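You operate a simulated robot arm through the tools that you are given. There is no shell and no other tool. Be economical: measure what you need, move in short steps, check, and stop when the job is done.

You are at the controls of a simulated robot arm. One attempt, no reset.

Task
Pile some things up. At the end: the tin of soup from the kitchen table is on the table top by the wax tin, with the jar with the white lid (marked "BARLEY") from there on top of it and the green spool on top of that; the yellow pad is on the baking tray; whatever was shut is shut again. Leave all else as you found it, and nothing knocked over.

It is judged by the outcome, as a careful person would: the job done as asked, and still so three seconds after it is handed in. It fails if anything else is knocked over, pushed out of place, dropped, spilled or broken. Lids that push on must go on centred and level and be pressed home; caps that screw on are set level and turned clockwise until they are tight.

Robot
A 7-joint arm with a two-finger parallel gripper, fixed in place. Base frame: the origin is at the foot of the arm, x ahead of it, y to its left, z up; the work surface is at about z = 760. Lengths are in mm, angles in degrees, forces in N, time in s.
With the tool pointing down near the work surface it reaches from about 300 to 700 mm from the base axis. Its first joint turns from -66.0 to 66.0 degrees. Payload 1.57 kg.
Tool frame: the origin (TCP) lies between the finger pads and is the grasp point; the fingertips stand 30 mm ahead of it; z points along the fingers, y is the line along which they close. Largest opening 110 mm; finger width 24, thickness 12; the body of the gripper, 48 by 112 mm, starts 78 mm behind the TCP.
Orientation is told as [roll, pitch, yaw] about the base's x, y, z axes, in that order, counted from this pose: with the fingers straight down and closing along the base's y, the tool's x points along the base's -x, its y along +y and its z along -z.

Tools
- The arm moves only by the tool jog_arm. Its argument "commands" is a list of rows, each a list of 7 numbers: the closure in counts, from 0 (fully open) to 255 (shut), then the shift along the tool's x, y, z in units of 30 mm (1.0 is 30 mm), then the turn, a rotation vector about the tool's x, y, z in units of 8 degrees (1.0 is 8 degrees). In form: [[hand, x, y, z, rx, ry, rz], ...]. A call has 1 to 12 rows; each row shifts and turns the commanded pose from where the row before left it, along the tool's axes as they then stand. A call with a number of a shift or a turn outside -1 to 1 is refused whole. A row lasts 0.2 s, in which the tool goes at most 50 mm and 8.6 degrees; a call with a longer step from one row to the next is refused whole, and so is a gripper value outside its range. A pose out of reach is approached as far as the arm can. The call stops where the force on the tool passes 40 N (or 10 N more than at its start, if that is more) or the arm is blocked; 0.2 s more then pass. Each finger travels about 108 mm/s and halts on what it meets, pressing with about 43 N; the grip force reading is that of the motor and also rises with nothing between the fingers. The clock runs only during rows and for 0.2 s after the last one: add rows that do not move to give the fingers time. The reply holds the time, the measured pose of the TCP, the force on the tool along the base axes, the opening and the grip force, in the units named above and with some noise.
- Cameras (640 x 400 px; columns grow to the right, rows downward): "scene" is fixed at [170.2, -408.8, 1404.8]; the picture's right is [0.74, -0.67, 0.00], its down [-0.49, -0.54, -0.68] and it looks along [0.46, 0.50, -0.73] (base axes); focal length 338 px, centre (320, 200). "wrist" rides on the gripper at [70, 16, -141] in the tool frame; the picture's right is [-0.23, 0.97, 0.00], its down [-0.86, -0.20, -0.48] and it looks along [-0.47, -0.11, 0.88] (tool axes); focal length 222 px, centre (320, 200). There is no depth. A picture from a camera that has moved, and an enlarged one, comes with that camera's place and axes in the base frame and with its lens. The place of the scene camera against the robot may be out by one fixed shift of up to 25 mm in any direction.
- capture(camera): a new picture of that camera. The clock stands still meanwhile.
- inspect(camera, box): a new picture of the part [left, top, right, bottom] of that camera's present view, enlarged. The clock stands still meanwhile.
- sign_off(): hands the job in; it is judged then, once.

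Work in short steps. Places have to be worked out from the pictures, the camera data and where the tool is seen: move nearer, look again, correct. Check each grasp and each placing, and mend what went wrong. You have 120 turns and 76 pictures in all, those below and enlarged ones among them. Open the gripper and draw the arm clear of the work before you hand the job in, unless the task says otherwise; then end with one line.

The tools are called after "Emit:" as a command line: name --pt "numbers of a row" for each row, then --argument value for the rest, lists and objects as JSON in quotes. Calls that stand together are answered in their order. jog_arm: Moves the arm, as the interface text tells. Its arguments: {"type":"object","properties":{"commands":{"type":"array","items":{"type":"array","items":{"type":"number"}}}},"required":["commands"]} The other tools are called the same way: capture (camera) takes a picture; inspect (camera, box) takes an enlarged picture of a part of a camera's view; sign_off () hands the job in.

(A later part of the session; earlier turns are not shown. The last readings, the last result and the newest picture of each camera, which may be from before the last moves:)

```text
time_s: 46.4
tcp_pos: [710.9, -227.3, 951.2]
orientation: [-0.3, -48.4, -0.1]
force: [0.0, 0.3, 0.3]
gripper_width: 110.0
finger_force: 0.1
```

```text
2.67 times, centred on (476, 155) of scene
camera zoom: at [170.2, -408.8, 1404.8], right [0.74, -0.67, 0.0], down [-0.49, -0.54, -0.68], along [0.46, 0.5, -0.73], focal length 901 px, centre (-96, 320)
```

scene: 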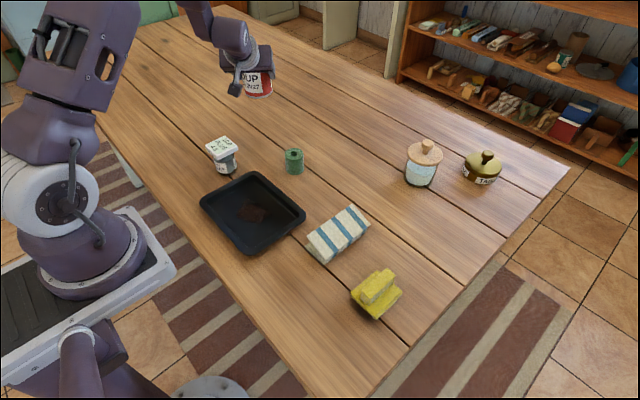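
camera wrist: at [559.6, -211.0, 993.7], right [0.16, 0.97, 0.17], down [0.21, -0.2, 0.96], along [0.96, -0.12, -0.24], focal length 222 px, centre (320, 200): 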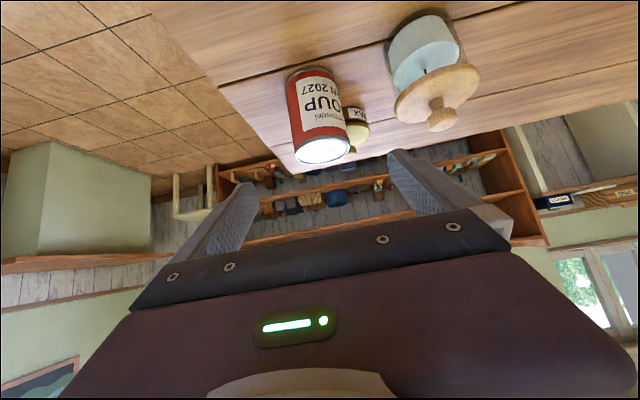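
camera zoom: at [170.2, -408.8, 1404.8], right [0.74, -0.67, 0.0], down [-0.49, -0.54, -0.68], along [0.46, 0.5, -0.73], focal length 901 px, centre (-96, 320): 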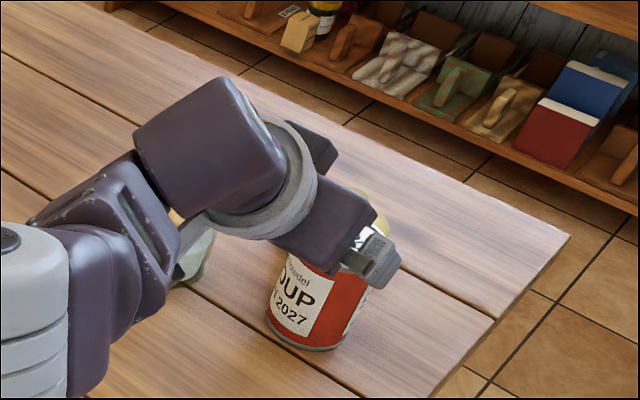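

Soup is standing at ≈(815,-230). Now return toward the jar, reducing tilt for the traverse.

Emit:
jog_arm --pt "0 0 0 -0.5 0 1 0" --pt "0 0 0 -0.5 0 1 0" --pt "0 0 0 0 0 1 0" --pt "0 0 0 0 0 1 0" --pt "0 0.5 1 -0.185 0 0 0" --pt "0 0.5 1 -0.185 0 0 0" --pt "0 0.5 1 -0.185 0 0 0" --pt "0 0.5 1 -0.185 0 0 0" --pt "0 0.5 1 -0.185 0 0 0" --pt "0 0.5 1 -0.185 0 0 0" --pt "0 0.5 1 -0.185 0 0 0" --pt "0 0.5 1 -0.185 0 0 0"

Emit:
jog_arm --pt "0 0.5 1 0 0 0 0" --pt "0 0.5 1 0 0 0 0" --pt "0 0.5 1 0 0 0 0" --pt "0 0.5 1 0 0 0 0" --pt "0 0.5 1 0 0 0 0" --pt "0 0.5 1 0 0 0 0" --pt "0 0.5 1 0 0 0 0" --pt "0 0.5 1 0 0 0 0" --pt "0 0.3 0.9 0 0 0 0"

Emit:
capture --camera "scene"

```text
time_s: 49.0
tcp_pos: [562.4, 12.7, 980.8]
orientation: [-0.2, -16.3, -0.5]
force: [-0.3, 0.6, 0.1]
gripper_width: 110.1
finger_force: 0.1
```

```text
time_s: 51.0
tcp_pos: [441.1, 281.2, 942.1]
orientation: [-0.2, -16.3, -0.4]
force: [0.6, 0.3, -0.2]
gripper_width: 109.9
finger_force: 0.2
```

```text
35 pictures are left
```

scene: 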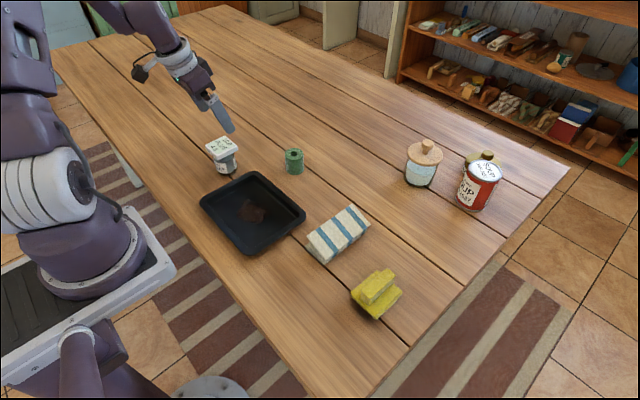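

Soup by the wax tin looks good. Now test how far the tilt can go at azimuth 0° above the jar.

Emit:
jog_arm --pt "0 0 0 0 0 -1 0" --pt "0 0 0 0 0 -1 0" --pt "0 0 0 0 0 -1 0" --pt "0 0 0 0 0 -1 0" --pt "0 0 0 0 0 0 0"

```text
time_s: 52.2
tcp_pos: [465.9, 272.9, 955.7]
orientation: [-3.2, -43.1, 0.4]
force: [0.0, -0.1, 0.1]
gripper_width: 109.8
finger_force: 0.1
out of reach, approached as far as the arm can: row 1, 2
```

Tilt is limited here, so I'll carry the jar upright-handed to an intermediate free spot (~(675,45)) and regrip it there tilted. First return to vertical.

Emit:
jog_arm --pt "0 0 0 0 0 1 0" --pt "0 0 0 0 0 1 0" --pt "0 0 0 0 0 1 0" --pt "0 0 0 0 0 1 0" --pt "0 0 0 0 0 1 0" --pt "0 0 0 0 0 0.4 0" --pt "0 0 0 0 0 0 0"

```text
time_s: 53.8
tcp_pos: [466.0, 272.4, 955.1]
orientation: [-2.2, 0.2, -1.8]
force: [0.6, 0.7, 0.4]
gripper_width: 110.2
finger_force: 0.2
```

Emit:
jog_arm --pt "0 0 0 0 -0.275 0 -0.225" --pt "0 0.87 0.29 0 0 0 0" --pt "0 0 0 0.6 0 0 0" --pt "0 0 0 0.6 0 0 0" --pt "0 0 0 0.6 0 0 0" --pt "0 0 0 0 0 0 0"

Emit:
capture --camera "wrist"

```text
time_s: 55.2
tcp_pos: [440.2, 282.0, 901.2]
orientation: [0.0, 0.2, 0.1]
force: [0.7, -0.1, 0.3]
gripper_width: 109.8
finger_force: 0.0
```

```text
34 pictures are left
camera wrist: at [370.9, 297.5, 1042.7], right [0.23, 0.97, 0.0], down [0.86, -0.2, 0.48], along [0.46, -0.11, -0.88], focal length 222 px, centre (320, 200)
```

wrist: 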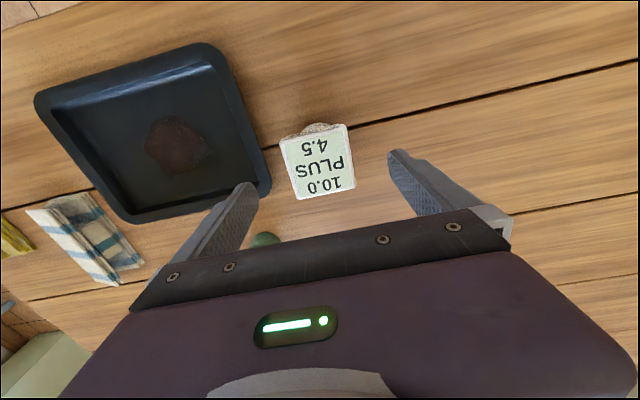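

Lid is centred between the fingers. Descend to 865, grip, and lift.

Emit:
jog_arm --pt "0 0 0 0.6 0 0 0" --pt "0 0 0 0.6 0 0 0" --pt "60 0 0 0 0 0 0" --pt "100 0 0 0 0 0 0" --pt "120 0 0 0 0 0 0" --pt "120 0 0 0 0 0 0" --pt "120 0 0 -0.3 0 0 0" --pt "120 0 0 -0.8 0 0 0" --pt "120 0 0 -0.8 0 0 0" --pt "120 0 0 -0.8 0 0 0" --pt "120 0 0 0 0 0 0"

Emit:
inspect --camera "scene" --box '[176, 70, 304, 160]'

```text
time_s: 57.6
tcp_pos: [439.7, 281.3, 946.4]
orientation: [-0.1, 0.2, 0.0]
force: [0.4, -0.8, -1.9]
gripper_width: 61.3
finger_force: 42.8
```

```text
4.44 times, centred on (240, 115) of scene
camera zoom: at [170.2, -408.8, 1404.8], right [0.74, -0.67, 0.0], down [-0.49, -0.54, -0.68], along [0.46, 0.5, -0.73], focal length 1502 px, centre (676, 578)
```

zoom: 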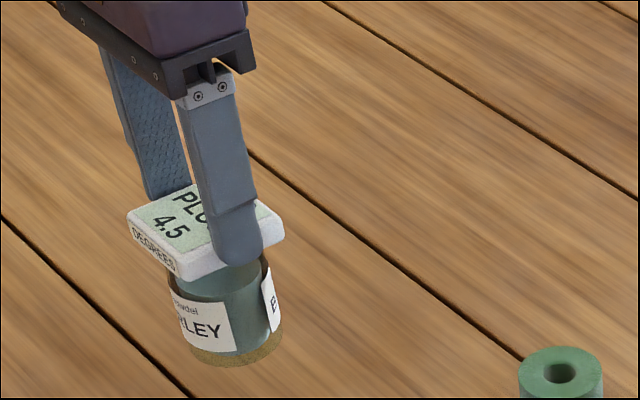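

The jar hangs safely from its lid. Carry it to the free spot (675,45), above everything on the way.

Emit:
jog_arm --pt "120 -0.98 -0.98 0 0 0 0" --pt "120 -0.98 -0.98 0 0 0 0" --pt "120 -0.98 -0.98 0 0 0 0" --pt "120 -0.98 -0.98 0 0 0 0" --pt "120 -0.98 -0.98 0 0 0 0" --pt "120 -0.98 -0.98 0 0 0 0" --pt "120 -0.98 -0.98 0 0 0 0" --pt "120 -0.98 -0.98 0 0 0 -0.5" --pt "120 0 0 0 0 0 0"

Emit:
capture --camera "wrist"

Emit:
inspect --camera "scene" --box '[280, 70, 408, 160]'

```text
time_s: 59.6
tcp_pos: [674.7, 47.0, 945.7]
orientation: [-0.1, 0.3, 4.0]
force: [0.0, 0.1, -2.3]
gripper_width: 61.5
finger_force: 42.7
```

```text
32 pictures are left
camera wrist: at [605.7, 57.2, 1087.6], right [0.16, 0.99, 0.0], down [0.87, -0.14, 0.47], along [0.47, -0.08, -0.88], focal length 222 px, centre (320, 200)
```

wrist: 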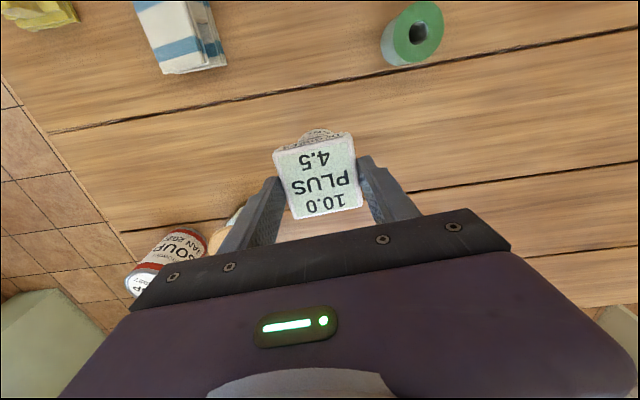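

```text
4.44 times, centred on (344, 115) of scene
camera zoom: at [170.2, -408.9, 1404.8], right [0.74, -0.67, 0.0], down [-0.49, -0.54, -0.68], along [0.46, 0.5, -0.73], focal length 1502 px, centre (213, 578)
```

zoom: 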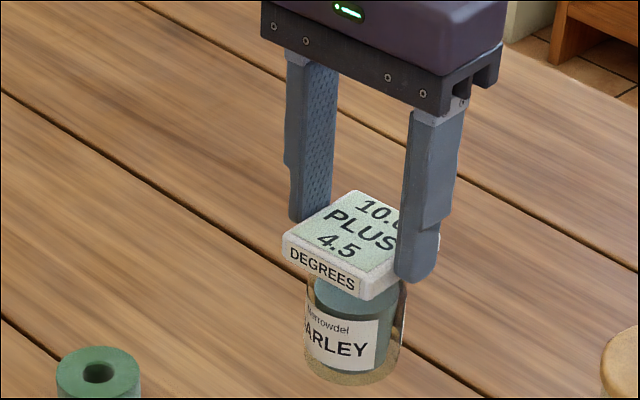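

Spot is free. Lower the jar to the table, slowly at the end.

Emit:
jog_arm --pt "120 0 0 0.8 0 0 0" --pt "120 0 0 0.8 0 0 0" --pt "120 0 0 0.8 0 0 0" --pt "120 0 0 0.17 0 0 0" --pt "120 0 0 0.08 0 0 0" --pt "120 0 0 0.03 0 0 0" --pt "120 0 0 0 0 0 0"

```text
time_s: 61.2
tcp_pos: [674.0, 45.8, 864.7]
orientation: [-0.1, 0.2, 3.9]
force: [0.8, 0.3, -2.7]
gripper_width: 61.3
finger_force: 43.6
```

Emit:
jog_arm --pt "120 0 0 0.04 0 0 0" --pt "120 0 0 0.03 0 0 0" --pt "120 0 0 0 0 0 0"

```text
time_s: 62.0
tcp_pos: [674.3, 46.0, 864.3]
orientation: [-0.1, 0.2, 4.0]
force: [-8.1, 0.9, 25.7]
gripper_width: 61.2
finger_force: 43.3
```

Contact. Relieve 1 mm, open, and rise.

Emit:
jog_arm --pt "120 0 0 -0.03 0 0 0" --pt "90 0 0 0 0 0 0" --pt "0 0 0 0 0 0 0" --pt "0 0 0 0 0 0 0" --pt "0 0 0 -0.8 0 0 0" --pt "0 0 0 -0.8 0 0 0" --pt "0 0 0 -0.8 0 0 0" --pt "0 0.9 0 -0.4 0 0 0" --pt "0 0.9 0 -0.2 0 -1 0" --pt "0 0.9 0 0 0 -1 0" --pt "0 0 0 0 0 -1 0" --pt "0 0 0 0 0 -1 0"

Emit:
jog_arm --pt "0 0 0 0 0 -1 0" --pt "0 0 0 0 0 -1 0" --pt "0 0 0 0 0 -0.2 0" --pt "0 0 0 0 0 0 0"

Emit:
capture --camera "wrist"

```text
time_s: 64.6
tcp_pos: [594.9, 39.9, 949.5]
orientation: [-0.1, -32.0, 4.0]
force: [-0.5, -0.2, 0.1]
gripper_width: 110.0
finger_force: 0.1
```

```text
time_s: 65.6
tcp_pos: [594.3, 40.9, 950.4]
orientation: [-0.2, -49.4, 4.1]
force: [-0.6, 0.1, 1.0]
gripper_width: 109.8
finger_force: 0.1
```

```text
30 pictures are left
camera wrist: at [441.7, 45.6, 989.7], right [0.08, 0.98, 0.17], down [0.21, -0.18, 0.96], along [0.98, -0.04, -0.22], focal length 222 px, centre (320, 200)
```

wrist: 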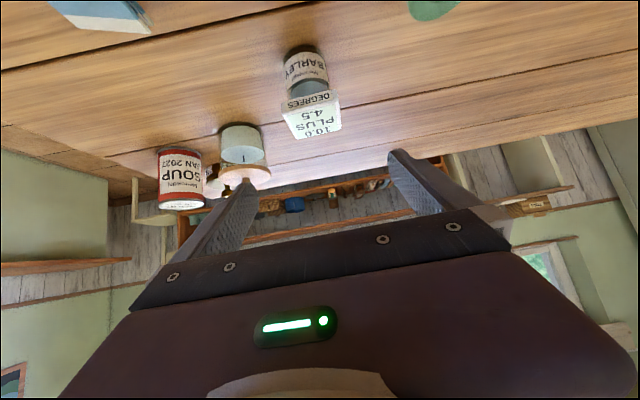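

Tilt 49° is fine here. Approach the lid with TCP ≈(668,46,842) and grip.

Emit:
jog_arm --pt "0 0.226 0 0.843 0 0 0" --pt "0 0.226 0 0.843 0 0 0" --pt "0 0.226 0 0.843 0 0 0" --pt "0 0.226 0 0.843 0 0 0" --pt "0 0.226 0 0.843 0 0 0" --pt "0 0 0 0 0 0 0"

Emit:
capture --camera "wrist"

Emit:
inspect --camera "scene" --box '[280, 90, 408, 180]'

```text
time_s: 67.0
tcp_pos: [667.7, 44.4, 841.9]
orientation: [-0.3, -49.4, 4.1]
force: [0.1, 0.7, -0.1]
gripper_width: 109.7
finger_force: 0.1
```

```text
29 pictures are left
camera wrist: at [515.6, 50.5, 881.4], right [0.08, 0.98, 0.17], down [0.21, -0.18, 0.96], along [0.98, -0.04, -0.22], focal length 222 px, centre (320, 200)
```

wrist: 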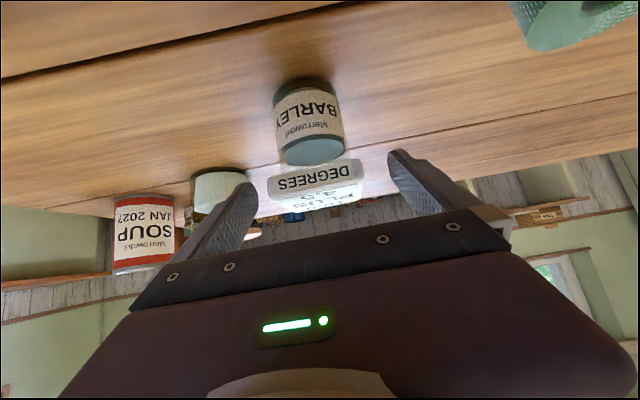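

```text
4.44 times, centred on (344, 135) of scene
camera zoom: at [170.2, -408.9, 1404.8], right [0.74, -0.67, 0.0], down [-0.49, -0.54, -0.68], along [0.46, 0.5, -0.73], focal length 1502 px, centre (213, 489)
```

zoom: 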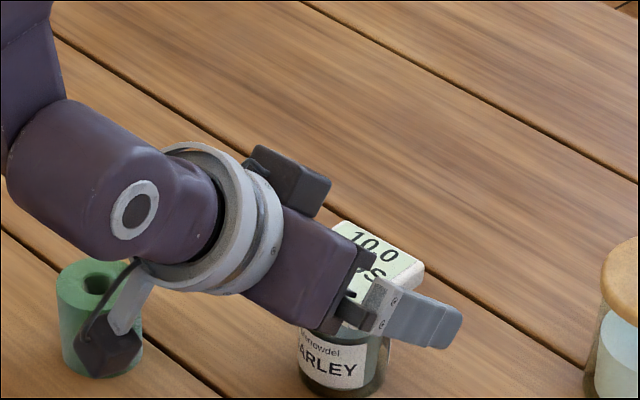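

The lid's front face is centred (z≈840). Close and lift.

Emit:
jog_arm --pt "60 0 0 0 0 0 0" --pt "100 0 0 0 0 0 0" --pt "125 0 0 0 0 0 0" --pt "125 0 0 0 0 0 0" --pt "125 -0.2 0 -0.17 0 0 0" --pt "125 -0.76 0 -0.65 0 0 0" --pt "125 -0.76 0 -0.65 0 0 0" --pt "125 0 0 0 0 0 0"

Emit:
capture --camera "wrist"

Emit:
inspect --camera "scene" --box '[280, 70, 408, 160]'

```text
time_s: 68.8
tcp_pos: [668.9, 44.9, 911.1]
orientation: [-0.2, -49.4, 4.1]
force: [-0.1, -0.4, -1.8]
gripper_width: 62.0
finger_force: 43.0
```

```text
27 pictures are left
camera wrist: at [515.0, 50.4, 950.4], right [0.08, 0.98, 0.17], down [0.21, -0.18, 0.96], along [0.98, -0.04, -0.22], focal length 222 px, centre (320, 200)
```

wrist: 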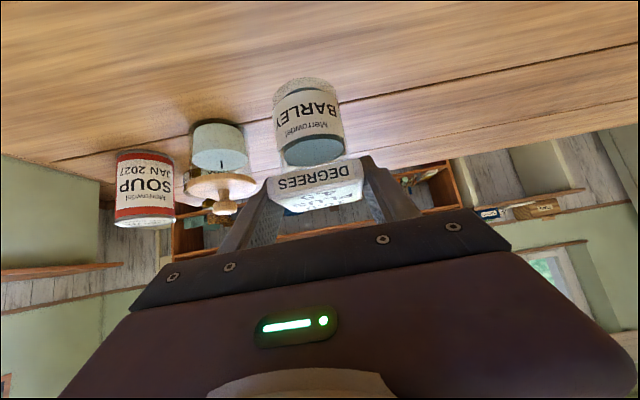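

```text
4.44 times, centred on (344, 115) of scene
camera zoom: at [170.3, -408.8, 1404.8], right [0.74, -0.67, 0.0], down [-0.49, -0.54, -0.68], along [0.46, 0.5, -0.73], focal length 1502 px, centre (213, 578)
```

zoom: 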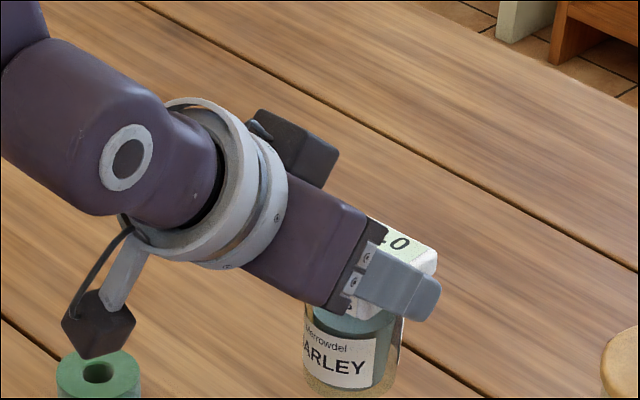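

Jar is held upright by the lid (tilt 49°). Raise and swing around to azimuth −15.5°.

Emit:
jog_arm --pt "125 -0.76 0 -0.65 0 0 0" --pt "125 -0.76 0 -0.65 0 0 0" --pt "125 -0.76 0 -0.65 0 0 0" --pt "125 0 -1 0 0.244 0 0.209" --pt "125 0 -1 0 0.244 0 0.209" --pt "125 0 -1 0 0.244 0 0.209" --pt "125 0 -1 0 0.244 0 0.209" --pt "125 0 -1 0 0.244 0 0.209" --pt "125 0 -1 0 0.244 0 0.209" --pt "125 0 -1 0 0.244 0 0.209" --pt "125 0 -0.6 0 0.146 0 0.125" --pt "125 0 0 0 0 0 0"

Emit:
capture --camera "wrist"

```text
time_s: 71.4
tcp_pos: [650.6, -180.8, 1001.1]
orientation: [-0.2, -49.4, -15.5]
force: [-1.5, -0.2, -2.5]
gripper_width: 61.3
finger_force: 43.2
```

```text
25 pictures are left
camera wrist: at [508.3, -125.5, 1040.0], right [0.4, 0.9, 0.17], down [0.13, -0.24, 0.96], along [0.91, -0.37, -0.22], focal length 222 px, centre (320, 200)
```

wrist: 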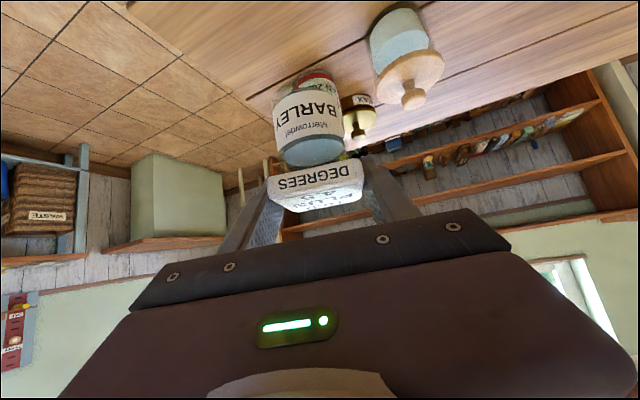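

Soup is right behind the held jar. Extend to hover above it (jar bottom ≈919, soup top ≈865).

Emit:
jog_arm --pt "125 -0.72 -0.015 0.84 0 0 0" --pt "125 -0.72 -0.015 0.84 0 0 0" --pt "125 -0.72 -0.015 0.84 0 0 0" --pt "125 -0.72 -0.015 0.84 0 0 0" --pt "125 -0.72 -0.015 0.84 0 0 0" --pt "125 0 0 0 0 0 0"

Emit:
inspect --camera "wrist" --box '[220, 0, 420, 220]'

Emit:
inspect --camera "scene" --box '[400, 90, 560, 220]'

```text
time_s: 72.8
tcp_pos: [810.9, -228.0, 999.6]
orientation: [0.0, -49.4, -15.6]
force: [0.5, -0.6, -2.5]
gripper_width: 61.5
finger_force: 43.1
```

```text
1.82 times, centred on (320, 110) of wrist
camera zoom: at [668.9, -171.0, 1039.3], right [0.4, 0.9, 0.17], down [0.13, -0.24, 0.96], along [0.9, -0.37, -0.22], focal length 404 px, centre (320, 364)
```

zoom: 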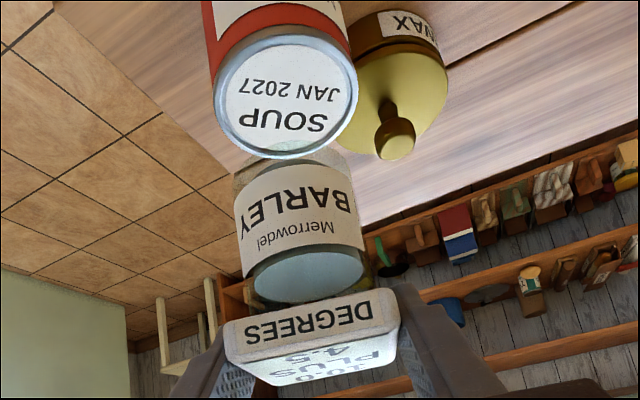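

```text
3.08 times, centred on (480, 155) of scene
camera zoom: at [170.3, -408.9, 1404.8], right [0.74, -0.67, 0.0], down [-0.49, -0.54, -0.68], along [0.46, 0.5, -0.73], focal length 1040 px, centre (-172, 338)
```

zoom: 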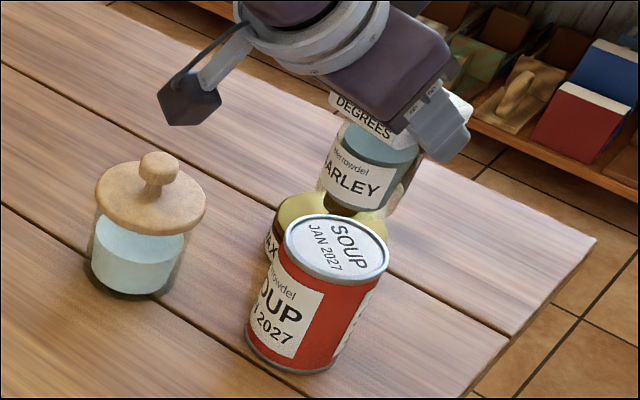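

Wrist and scene views agree: soup top centre ≈(825.5,-228.5,863), so the jar needs +8 mm radially and +2 mm sideways. Correct and descend to ~5 mm above.

Emit:
jog_arm --pt "125 -0.178 0.07 0.207 0 0 0" --pt "125 0.62 0 0.53 0 0 0" --pt "125 0.62 0 0.53 0 0 0" --pt "125 0 0 0 0 0 0"

Emit:
inspect --camera "wrist" --box '[220, 0, 420, 220]'

Emit:
inspect --camera "scene" --box '[400, 90, 560, 220]'

```text
time_s: 73.8
tcp_pos: [818.8, -228.0, 951.7]
orientation: [-0.2, -49.4, -15.4]
force: [-1.5, 0.5, -1.6]
gripper_width: 61.4
finger_force: 43.0
```

```text
1.82 times, centred on (320, 110) of wrist
camera zoom: at [676.2, -171.8, 990.7], right [0.4, 0.9, 0.17], down [0.13, -0.24, 0.96], along [0.91, -0.36, -0.22], focal length 404 px, centre (320, 364)
```

zoom: 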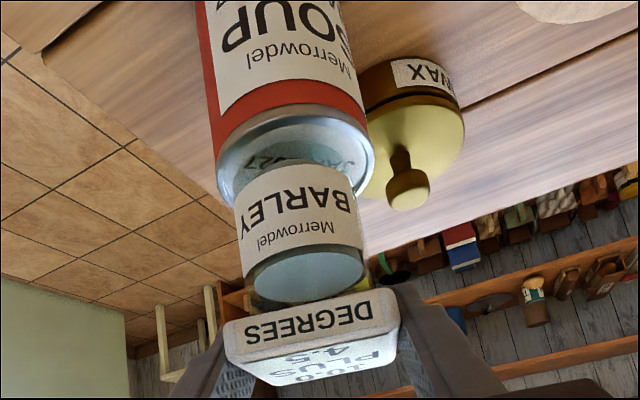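

```text
3.08 times, centred on (480, 155) of scene
camera zoom: at [170.3, -408.9, 1404.8], right [0.74, -0.67, 0.0], down [-0.49, -0.54, -0.68], along [0.46, 0.5, -0.73], focal length 1040 px, centre (-172, 338)
```

zoom: 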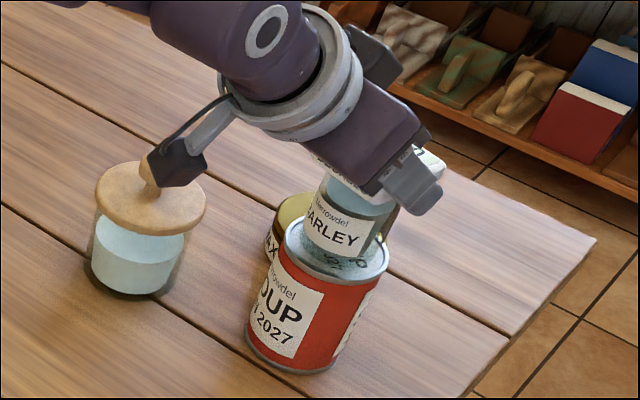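

Laterally aligned. Lower in small steps to contact.

Emit:
jog_arm --pt "125 0.076 0 0.065 0 0 0" --pt "125 0.05 0 0.043 0 0 0" --pt "125 0.025 0 0.022 0 0 0" --pt "125 0 0 0 0 0 0"

```text
time_s: 74.8
tcp_pos: [819.2, -228.7, 947.9]
orientation: [-0.2, -49.5, -15.3]
force: [-3.0, 0.0, 11.6]
gripper_width: 61.5
finger_force: 42.4
```

Contact force reached. Check before releasing.

Emit:
inspect --camera "wrist" --box '[220, 0, 420, 220]'

Emit:
inspect --camera "scene" --box '[430, 120, 530, 200]'

```text
1.82 times, centred on (320, 110) of wrist
camera zoom: at [676.4, -171.5, 986.2], right [0.4, 0.9, 0.17], down [0.13, -0.24, 0.96], along [0.91, -0.37, -0.21], focal length 404 px, centre (320, 364)
```

zoom: 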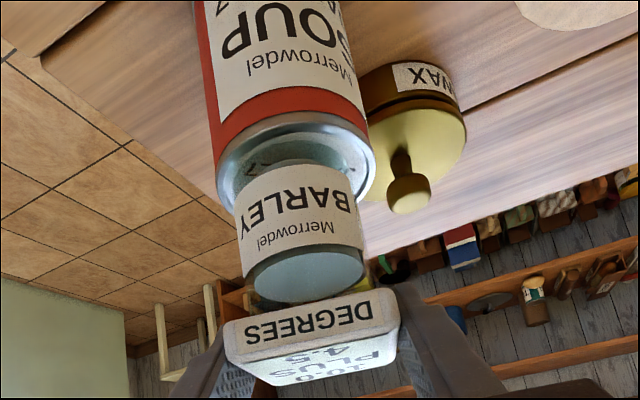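

```text
5.00 times, centred on (480, 160) of scene
camera zoom: at [169.8, -408.8, 1404.9], right [0.74, -0.67, 0.0], down [-0.49, -0.54, -0.68], along [0.46, 0.5, -0.73], focal length 1690 px, centre (-480, 400)
```

zoom: 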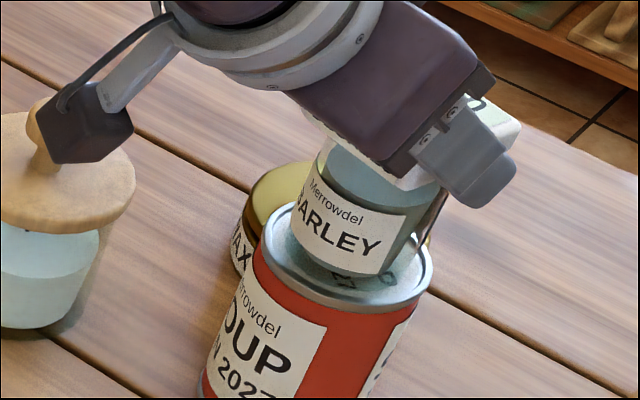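

Emit:
inspect --camera "scene" --box '[460, 145, 524, 185]'

Emit:
inspect --camera "wrist" --box '[270, 50, 350, 140]'

```text
10.00 times, centred on (492, 165) of scene
camera zoom: at [169.8, -408.8, 1404.9], right [0.74, -0.67, 0.0], down [-0.49, -0.54, -0.68], along [0.46, 0.5, -0.73], focal length 3380 px, centre (-1400, 550)
```

zoom: 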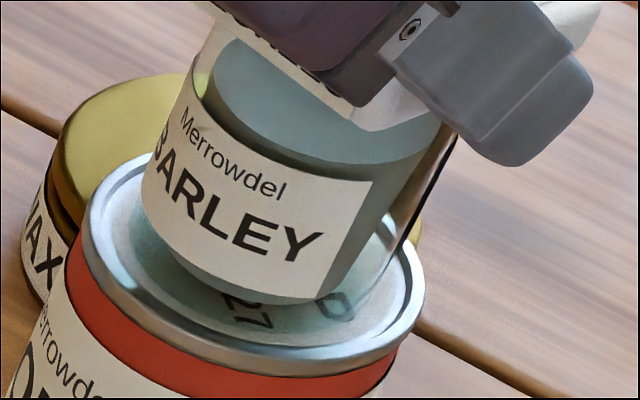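

```text
4.44 times, centred on (310, 95) of wrist
camera zoom: at [676.4, -171.5, 986.2], right [0.4, 0.9, 0.17], down [0.13, -0.24, 0.96], along [0.91, -0.37, -0.21], focal length 987 px, centre (364, 667)
```

zoom: 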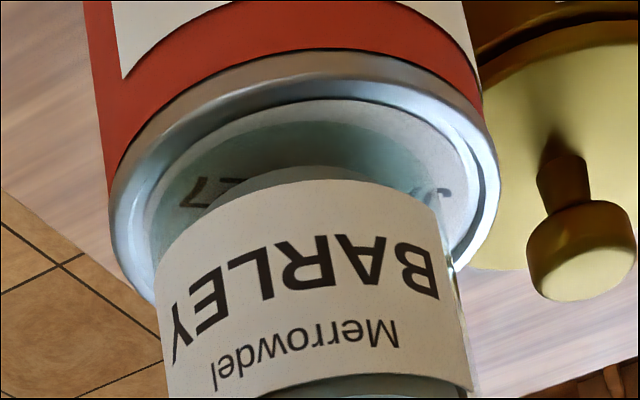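

The transparent glass base is centred on the tin's lid in both views. Relieve pressing, open, and back out along the fingers.

Emit:
jog_arm --pt "125 -0.025 0 -0.022 0 0 0" --pt "100 0 0 0 0 0 0" --pt "60 0 0 0 0 0 0" --pt "30 0 0 0 0 0 0" --pt "30 0 0 -0.4 0 0 0" --pt "30 0 0 -1 0 0 0" --pt "30 0 0 -1 0 0 0" --pt "30 0 0 -1 0 0 0" --pt "30 0 0 -1 0 0 0" --pt "0 0 0 -1 0 0 0"

Emit:
inspect --camera "wrist" --box '[180, 0, 460, 200]'

```text
time_s: 77.0
tcp_pos: [699.4, -194.9, 1052.0]
orientation: [-0.2, -49.3, -15.4]
force: [-0.6, 0.1, 0.4]
gripper_width: 110.1
finger_force: 0.1
```

```text
2.00 times, centred on (320, 100) of wrist
camera zoom: at [556.5, -138.4, 1091.9], right [0.4, 0.9, 0.17], down [0.13, -0.24, 0.96], along [0.91, -0.37, -0.22], focal length 444 px, centre (320, 400)
```

zoom: 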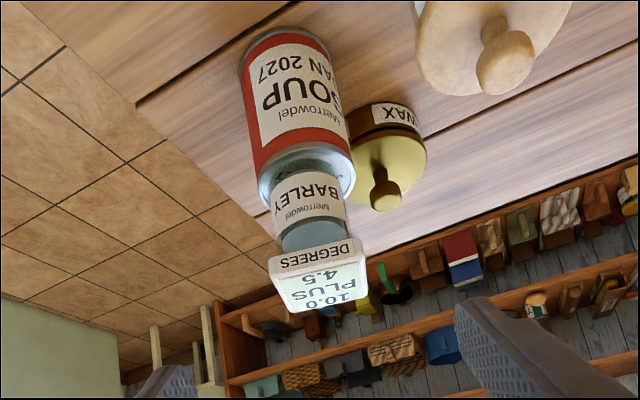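

Jar stands well on the soup. Now the spool: I'll go upright and over to it (≈(590,167)).

Emit:
jog_arm --pt "0 0 0 0 0 1 0" --pt "0 0 0 0 0 1 0" --pt "0 0 0 0 0 1 0" --pt "0 0 0 0 0 1 0" --pt "0 0 0 0 0 1 0" --pt "0 0 0 0 0 1 0" --pt "0 0 0 0 0 0.16 -0.95" --pt "0 0 0 0 0 0 -0.97"

Emit:
jog_arm --pt "0 0.35 1 0.4 0 0 0" --pt "0 0.35 1 0.4 0 0 0" --pt "0 0.35 1 0.4 0 0 0" --pt "0 0.35 1 0.4 0 0 0" --pt "0 0.35 1 0.4 0 0 0" --pt "0 0.35 1 0.4 0 0 0" --pt "0 0.35 1 0.4 0 0 0" --pt "0 0.35 1 0.4 0 0 0" --pt "0 0.35 1 0.4 0 0 0" --pt "0 0.35 1 0.4 0 0 0" --pt "0 0.3 1 0.4 0 0 0" --pt "0 0 0.9 0.4 0 0 0"

Emit:
capture --camera "wrist"

```text
time_s: 78.8
tcp_pos: [699.8, -194.6, 1050.8]
orientation: [-4.6, -15.5, 0.5]
force: [0.2, 0.3, -0.2]
gripper_width: 110.1
finger_force: 0.0
out of reach, approached as far as the arm can: row 5, 6
```

```text
time_s: 81.4
tcp_pos: [633.0, 150.4, 856.1]
orientation: [-4.5, -15.7, 0.4]
force: [0.1, 0.2, 0.3]
gripper_width: 109.8
finger_force: 0.0
```

```text
15 pictures are left
camera wrist: at [528.6, 176.8, 972.3], right [0.23, 0.97, -0.01], down [0.69, -0.16, 0.7], along [0.68, -0.17, -0.71], focal length 222 px, centre (320, 200)
```

wrist: 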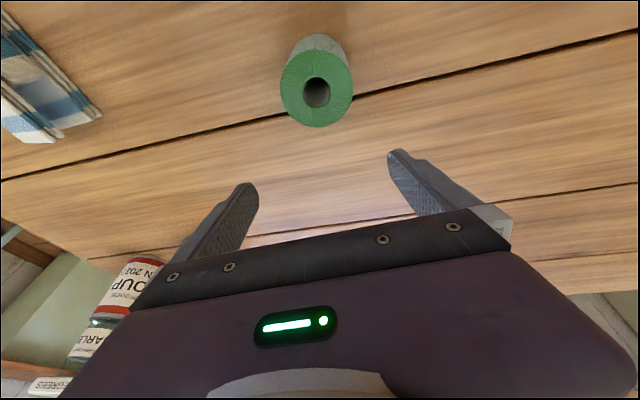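

Spool top is at ≈(581,160), ~51 mm dia. Straighten the hand, move over it and descend.

Emit:
jog_arm --pt "0 0 0 -0.5 -0.5625 0 0" --pt "0 0 0 0 0 1 0" --pt "0 0 0 0 0 0.96 0" --pt "0 0.87 0.17 0 0 0 0" --pt "0 0.87 0.17 0 0 0 0" --pt "0 0 0 0 0 0 0"

Emit:
capture --camera "wrist"

```text
time_s: 82.8
tcp_pos: [576.6, 160.4, 870.9]
orientation: [-0.1, 0.2, 0.4]
force: [0.2, 0.4, -0.1]
gripper_width: 110.2
finger_force: 0.1
```

```text
14 pictures are left
camera wrist: at [507.9, 176.5, 1012.9], right [0.22, 0.98, 0.0], down [0.86, -0.19, 0.48], along [0.46, -0.11, -0.88], focal length 222 px, centre (320, 200)
```

wrist: 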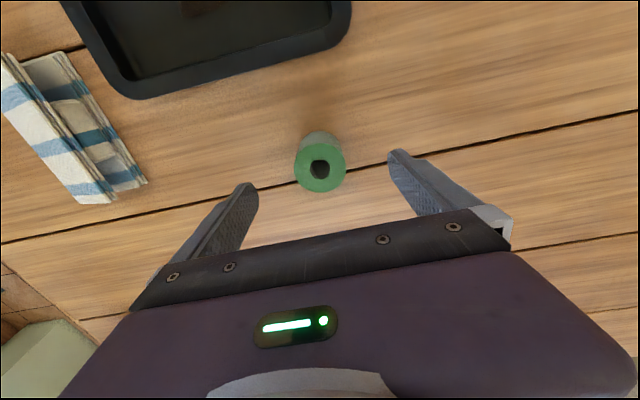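

Spool centre (581,157). Small correction, descend to z≈803, grip and lift.

Emit:
jog_arm --pt "0 -0.15 -0.1 0.75 0 0 0" --pt "0 0 0 0.75 0 0 0" --pt "0 0 0 0.75 0 0 0" --pt "60 0 0 0 0 0 0" --pt "110 0 0 0 0 0 0" --pt "145 0 0 0 0 0 0" --pt "145 0 0 0 0 0 0" --pt "145 0 0 -0.3 0 0 0" --pt "145 0 0 -0.8 0 0 0" --pt "145 0 0 -0.8 0 0 0" --pt "145 0 0 0 0 0 0"

```text
time_s: 85.2
tcp_pos: [582.7, 157.2, 860.1]
orientation: [-0.2, 0.2, 0.3]
force: [-0.3, 0.8, 0.4]
gripper_width: 48.8
finger_force: 18.2
```

Gripped (48.8 mm). Firm the grip and carry to the free spot (680,45), then lower to near the table.

Emit:
jog_arm --pt "160 0 0 0 0 0 0" --pt "160 -0.81 -0.935 0 0 0 0" --pt "160 -0.81 -0.935 0 0 0 0" --pt "160 -0.81 -0.935 0 0 0 0" --pt "160 -0.81 -0.935 0 0 0 -0.45" --pt "160 0 0 0.8 0 0 0" --pt "160 0 0 0.8 0 0 0" --pt "160 0 0 0.2 0 0 0" --pt "160 0 0 0.06 0 0 0" --pt "160 0 0 0 0 0 0"

```text
time_s: 87.4
tcp_pos: [679.3, 46.1, 804.1]
orientation: [-0.1, 0.2, 4.0]
force: [-0.6, 0.1, -0.4]
gripper_width: 48.3
finger_force: 43.2
```

Emit:
jog_arm --pt "160 0 0 0.03 0 0 0" --pt "160 0 0 0.03 0 0 0" --pt "160 0 0 0 0 0 0"

```text
time_s: 88.2
tcp_pos: [679.2, 46.0, 803.9]
orientation: [-0.1, 0.0, 4.0]
force: [-5.6, -0.5, 17.2]
gripper_width: 48.6
finger_force: 43.2
```

Touching the table. Release, rise, back off, and tilt for the regrip.

Emit:
jog_arm --pt "160 0 0 -0.03 0 0 0" --pt "110 0 0 0 0 0 0" --pt "50 0 0 0 0 0 0" --pt "0 0 0 0 0 0 0" --pt "0 0 0 -0.9 0 0 0" --pt "0 0 0 -0.9 0 0 0" --pt "0 0 0 -0.9 0 0 0" --pt "0 0.9 0 -0.3 0 -1 0" --pt "0 0.9 0 -0.2 0 -1 0" --pt "0 0.9 0 0 0 -1 0" --pt "0 0 0 0 0 -1 0" --pt "0 0 0 0 0 -1 0"

Emit:
jog_arm --pt "0 0 0 0 0 -1 0" --pt "0 0 0 0 0 -0.2 0" --pt "0 0 0 0 0 0 0"

Emit:
capture --camera "wrist"

```text
time_s: 90.8
tcp_pos: [599.8, 40.4, 887.4]
orientation: [-0.2, -39.8, 4.0]
force: [0.5, 0.6, -0.5]
gripper_width: 109.9
finger_force: 0.1
```

```text
time_s: 91.6
tcp_pos: [598.1, 39.0, 887.6]
orientation: [-0.1, -49.5, 4.2]
force: [0.1, -0.3, -0.2]
gripper_width: 110.1
finger_force: 0.0
```

```text
13 pictures are left
camera wrist: at [446.0, 45.5, 927.4], right [0.08, 0.98, 0.17], down [0.21, -0.18, 0.96], along [0.98, -0.04, -0.22], focal length 222 px, centre (320, 200)
```

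wrist: 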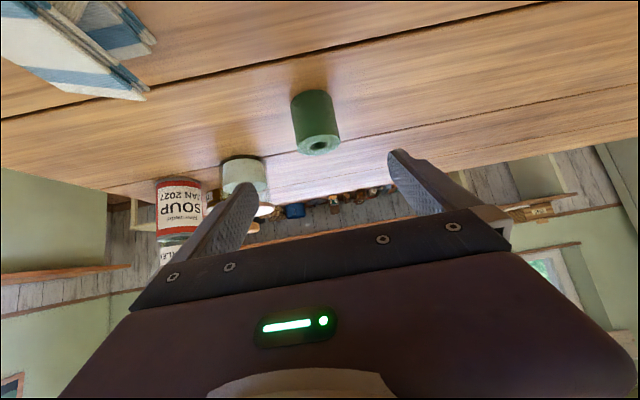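

Spool stands at (679.5,46). Approach at tilt 49.5° to TCP (677,46,800), grip and lift.

Emit:
jog_arm --pt "0 0.127 0.012 0.976 0 0 0" --pt "0 0.127 0.012 0.976 0 0 0" --pt "0 0.127 0.012 0.976 0 0 0" --pt "0 0.127 0.012 0.976 0 0 0" --pt "60 0 0 0 0 0 0" --pt "110 0 0 0 0 0 0" --pt "155 0 0 0 0 0 0" --pt "155 0 0 0 0 0 0"

Emit:
jog_arm --pt "155 -0.2 0 -0.17 0 0 0" --pt "155 -0.76 0 -0.65 0 0 0" --pt "155 -0.76 0 -0.65 0 0 0" --pt "155 0 0 0 0 0 0"

Emit:
capture --camera "wrist"

```text
time_s: 93.4
tcp_pos: [677.1, 47.5, 800.1]
orientation: [-0.1, -49.4, 4.1]
force: [0.0, 0.6, -0.1]
gripper_width: 48.3
finger_force: 43.1
```

```text
time_s: 94.4
tcp_pos: [678.1, 47.3, 868.3]
orientation: [-0.1, -49.4, 4.1]
force: [-0.1, 0.7, -0.7]
gripper_width: 48.4
finger_force: 42.8
```

```text
12 pictures are left
camera wrist: at [525.1, 52.3, 907.8], right [0.08, 0.98, 0.17], down [0.21, -0.18, 0.96], along [0.98, -0.04, -0.22], focal length 222 px, centre (320, 200)
```

wrist: 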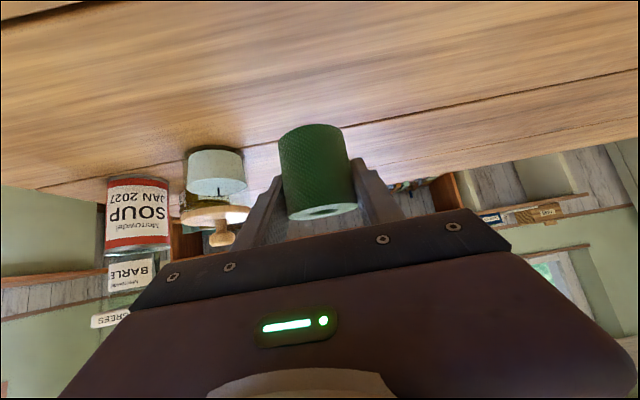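

Spool is held upright. Raise and swing to azimuth ≈ −15.5°.

Emit:
jog_arm --pt "155 -0.76 0 -0.65 0 0 0" --pt "155 -0.76 0 -0.65 0 0 0" --pt "155 -0.76 0 -0.65 0 0 0" --pt "155 -0.76 0 -0.65 0 0 0" --pt "155 -0.76 0 -0.65 0 0 0" --pt "155 -0.76 0 -0.65 0 0 0" --pt "155 0 -1 0 0.24 0 0.206" --pt "155 0 -1 0 0.24 0 0.206" --pt "155 0 -1 0 0.24 0 0.206" --pt "155 0 -1 0 0.24 0 0.206" --pt "155 0 -1 0 0.24 0 0.206" --pt "155 0 -1 0 0.24 0 0.206"

Emit:
jog_arm --pt "155 0 -1 0 0.24 0 0.206" --pt "155 0 -0.75 0 0.18 0 0.155" --pt "155 0 0 0 0 0 0"

```text
time_s: 97.0
tcp_pos: [670.6, -131.0, 1050.0]
orientation: [0.0, -49.5, -11.2]
force: [0.5, -0.7, -0.5]
gripper_width: 48.3
finger_force: 43.0
```

```text
time_s: 97.8
tcp_pos: [659.4, -183.3, 1049.4]
orientation: [-0.1, -49.5, -15.7]
force: [-0.4, 1.1, -0.8]
gripper_width: 48.3
finger_force: 43.1
```

Extend to hover over the jar lid.

Emit:
jog_arm --pt "155 -0.735 0 0.862 0 0 0" --pt "155 -0.735 0 0.862 0 0 0" --pt "155 -0.735 0 0.862 0 0 0" --pt "155 -0.735 0 0.862 0 0 0" --pt "155 -0.735 0 0.862 0 0 0" --pt "155 0 0 0 0 0 0"

Emit:
inspect --camera "wrist" --box '[220, 0, 420, 220]'

Emit:
inspect --camera "scene" --box '[440, 80, 560, 170]'

```text
time_s: 99.2
tcp_pos: [823.5, -230.0, 1048.3]
orientation: [-0.1, -49.3, -15.6]
force: [0.3, -0.1, -0.9]
gripper_width: 48.5
finger_force: 42.5
```

```text
1.82 times, centred on (320, 110) of wrist
camera zoom: at [681.4, -174.0, 1087.6], right [0.41, 0.9, 0.17], down [0.13, -0.24, 0.96], along [0.9, -0.37, -0.22], focal length 404 px, centre (320, 364)
```

zoom: 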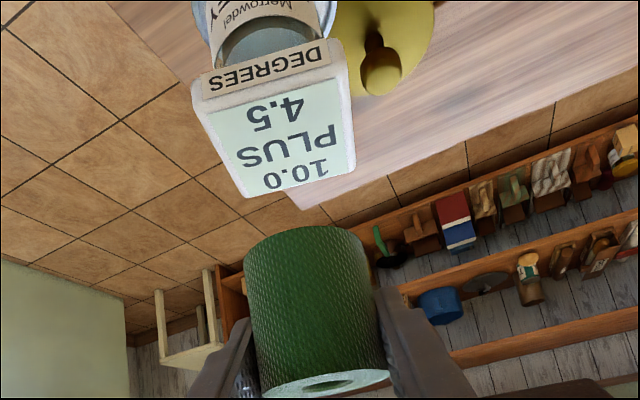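

```text
4.44 times, centred on (500, 125) of scene
camera zoom: at [170.2, -408.9, 1404.8], right [0.74, -0.67, 0.0], down [-0.49, -0.54, -0.68], along [0.46, 0.5, -0.73], focal length 1502 px, centre (-480, 533)
```

zoom: 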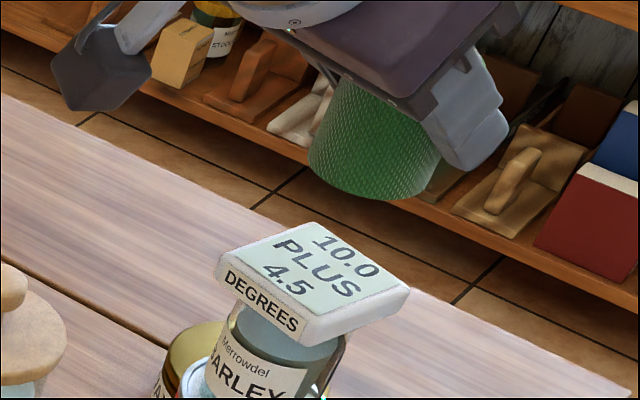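

Lid centre computes to (824,-229), matching. Scene suggests the spool sits a few mm further out, so I shift back 3 mm radially and descend to just above the lid.

Emit:
jog_arm --pt "155 0.065 0 -0.076 0 0 0" --pt "155 0.61 0 0.52 0 0 0" --pt "155 0.61 0 0.52 0 0 0" --pt "155 0 0 0 0 0 0"

Emit:
inspect --camera "scene" --box '[440, 80, 560, 170]'

Emit:
inspect --camera "wrist" --box '[220, 40, 420, 220]'

```text
time_s: 100.2
tcp_pos: [820.1, -228.3, 1000.1]
orientation: [0.0, -49.4, -15.5]
force: [0.4, 0.3, 0.6]
gripper_width: 48.0
finger_force: 43.2
```

```text
4.44 times, centred on (500, 125) of scene
camera zoom: at [170.2, -408.9, 1404.8], right [0.74, -0.67, 0.0], down [-0.49, -0.54, -0.68], along [0.46, 0.5, -0.73], focal length 1502 px, centre (-480, 533)
```

zoom: 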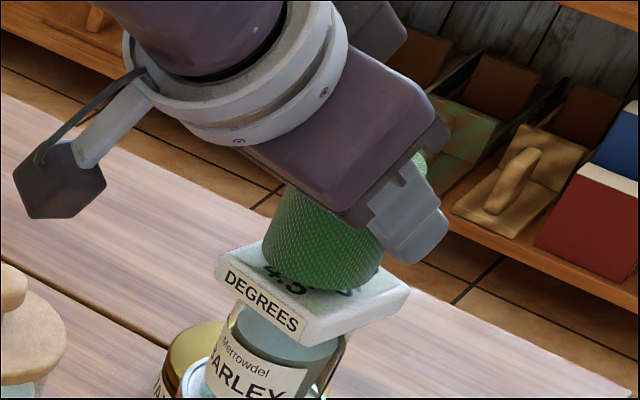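

```text
2.22 times, centred on (320, 130) of wrist
camera zoom: at [678.9, -172.3, 1038.8], right [0.4, 0.9, 0.17], down [0.13, -0.24, 0.96], along [0.91, -0.37, -0.22], focal length 494 px, centre (320, 356)
```

zoom: 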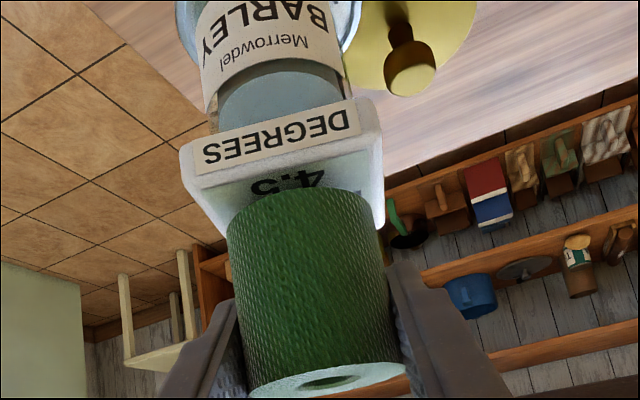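

Spool is nearly centred; shift 4 mm more back and lower gently to contact.

Emit:
jog_arm --pt "155 0.087 0 -0.1 0 0 0" --pt "155 0.076 0 0.065 0 0 0" --pt "155 0.05 0 0.043 0 0 0" --pt "155 0.038 0 0.033 0 0 0" --pt "155 0 0 0 0 0 0"

```text
time_s: 101.4
tcp_pos: [817.0, -227.6, 994.2]
orientation: [0.1, -49.6, -15.6]
force: [0.0, -0.4, -1.0]
gripper_width: 48.3
finger_force: 42.4
```

Emit:
jog_arm --pt "155 0.03 0 0.026 0 0 0" --pt "155 0.03 0 0.026 0 0 0" --pt "155 0 0 0 0 0 0"

```text
time_s: 102.2
tcp_pos: [817.9, -226.9, 991.7]
orientation: [0.0, -49.4, -15.5]
force: [0.6, 0.7, 0.6]
gripper_width: 48.5
finger_force: 43.4
```

Emit:
jog_arm --pt "155 0.02 0 0.017 0 0 0" --pt "155 0.02 0 0.017 0 0 0" --pt "155 0 0 0 0 0 0"

```text
time_s: 103.0
tcp_pos: [818.3, -226.4, 990.7]
orientation: [0.0, -49.6, -15.6]
force: [-0.5, 0.4, 7.4]
gripper_width: 48.2
finger_force: 43.4
```

Contact (7 N). Release and back out along the fingers.

Emit:
jog_arm --pt "130 0 0 0 0 0 0" --pt "100 0 0 0 0 0 0" --pt "60 0 0 0 0 0 0" --pt "40 0 0 0 0 0 0" --pt "40 0 0 -0.4 0 0 0" --pt "40 0 0 -1 0 0 0" --pt "40 0 0 -1 0 0 0" --pt "40 0 0 -1 0 0 0" --pt "40 0.3 0 -1 0 0 0" --pt "0 0.6 0 -1 0 0 0"

Emit:
capture --camera "scene"

```text
time_s: 105.2
tcp_pos: [680.9, -189.5, 1075.0]
orientation: [0.0, -49.4, -15.5]
force: [-0.1, 0.5, -0.5]
gripper_width: 109.9
finger_force: 0.1
```

```text
7 pictures are left
```

scene: 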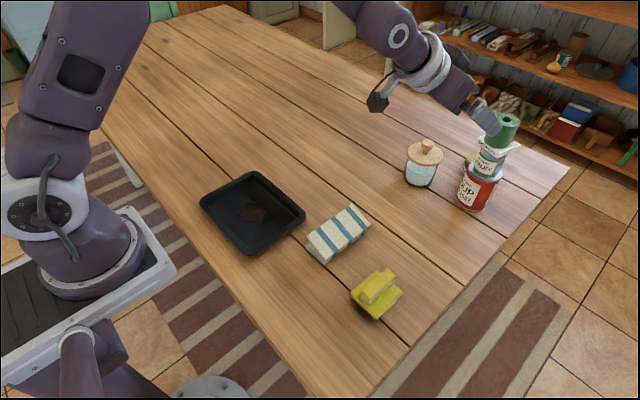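

The stack stands. Now the yellow pad, estimated near (455,-246) with its ridge running along base x. I retract while straightening the hand.

Emit:
jog_arm --pt "0 0.79 0 -0.9 0 1 0" --pt "0 0.9 0 -0.79 0 1 0" --pt "0 1 0 -0.65 0 1 0" --pt "0 1 0 -0.51 0 1 0" --pt "0 1 0 -0.35 0 1 0" --pt "0 1 0 -0.19 0 1 0" --pt "0 0 0 0 0 0.17 0" --pt "0 0 0 0 0 0 0"

```text
time_s: 107.0
tcp_pos: [485.5, -134.0, 1075.1]
orientation: [0.0, -0.1, -15.6]
force: [-0.6, 0.1, 0.3]
gripper_width: 110.3
finger_force: 0.1
```

Emit:
jog_arm --pt "0 0 0 0 0 0 -1" --pt "0 0.1 -0.77 0.97 0 0 0" --pt "0 0.1 -0.77 0.97 0 0 0" --pt "0 0.1 -0.77 0.97 0 0 0" --pt "0 0.1 -0.77 0.97 0 0 0" --pt "0 0.1 -0.77 0.97 0 0 0" --pt "0 0 0 0 0 0 0"

Emit:
inspect --camera "wrist" --box '[160, 40, 480, 240]'

```text
time_s: 108.6
tcp_pos: [456.6, -247.2, 929.6]
orientation: [0.0, -0.1, -7.6]
force: [0.0, -0.2, 0.2]
gripper_width: 110.1
finger_force: 0.0
```

```text
2.00 times, centred on (320, 140) of wrist
camera zoom: at [389.1, -222.7, 1071.4], right [0.35, 0.94, 0.0], down [0.82, -0.31, 0.48], along [0.45, -0.17, -0.88], focal length 444 px, centre (320, 320)
```

zoom: 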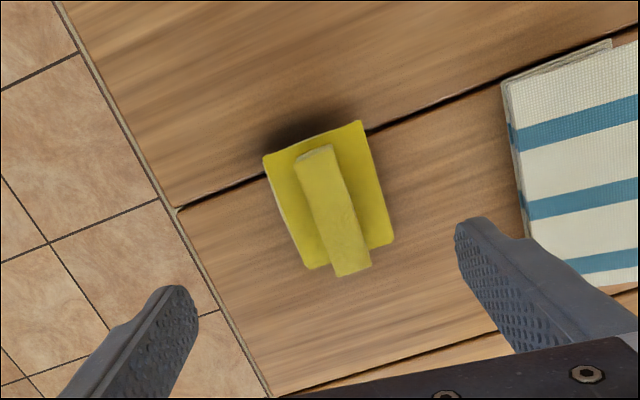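

Pad measured: centre (458,-240), 80×61 mm, axis-aligned; tray centre ≈(400,103). Square the hand, descend to z≈797, grip the pad's base sides.

Emit:
jog_arm --pt "0 -0.05 0.24 0 0 0 -0.95" --pt "0 0 0 0.88 0 0 0" --pt "0 0 0 0.88 0 0 0" --pt "0 0 0 0.88 0 0 0" --pt "0 0 0 0.88 0 0 0" --pt "0 0 0 0.88 0 0 0" --pt "0 0 0 0 0 0 0"

Emit:
capture --camera "wrist"

```text
time_s: 110.2
tcp_pos: [456.7, -240.5, 798.2]
orientation: [0.0, -0.1, 0.0]
force: [-0.7, -0.8, 0.4]
gripper_width: 110.2
finger_force: 0.2
```

```text
5 pictures are left
camera wrist: at [388.7, -224.3, 939.9], right [0.23, 0.97, 0.0], down [0.85, -0.2, 0.48], along [0.47, -0.11, -0.88], focal length 222 px, centre (320, 200)
```

wrist: 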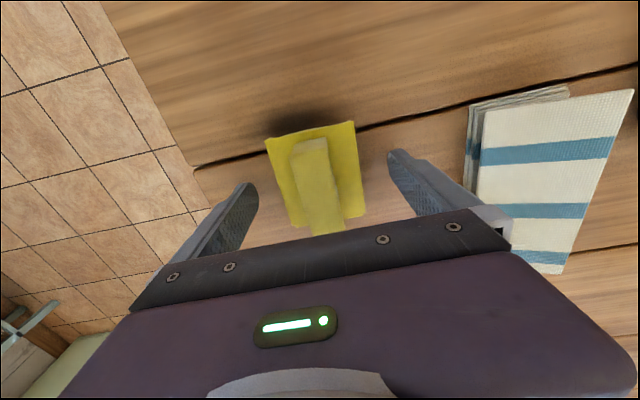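

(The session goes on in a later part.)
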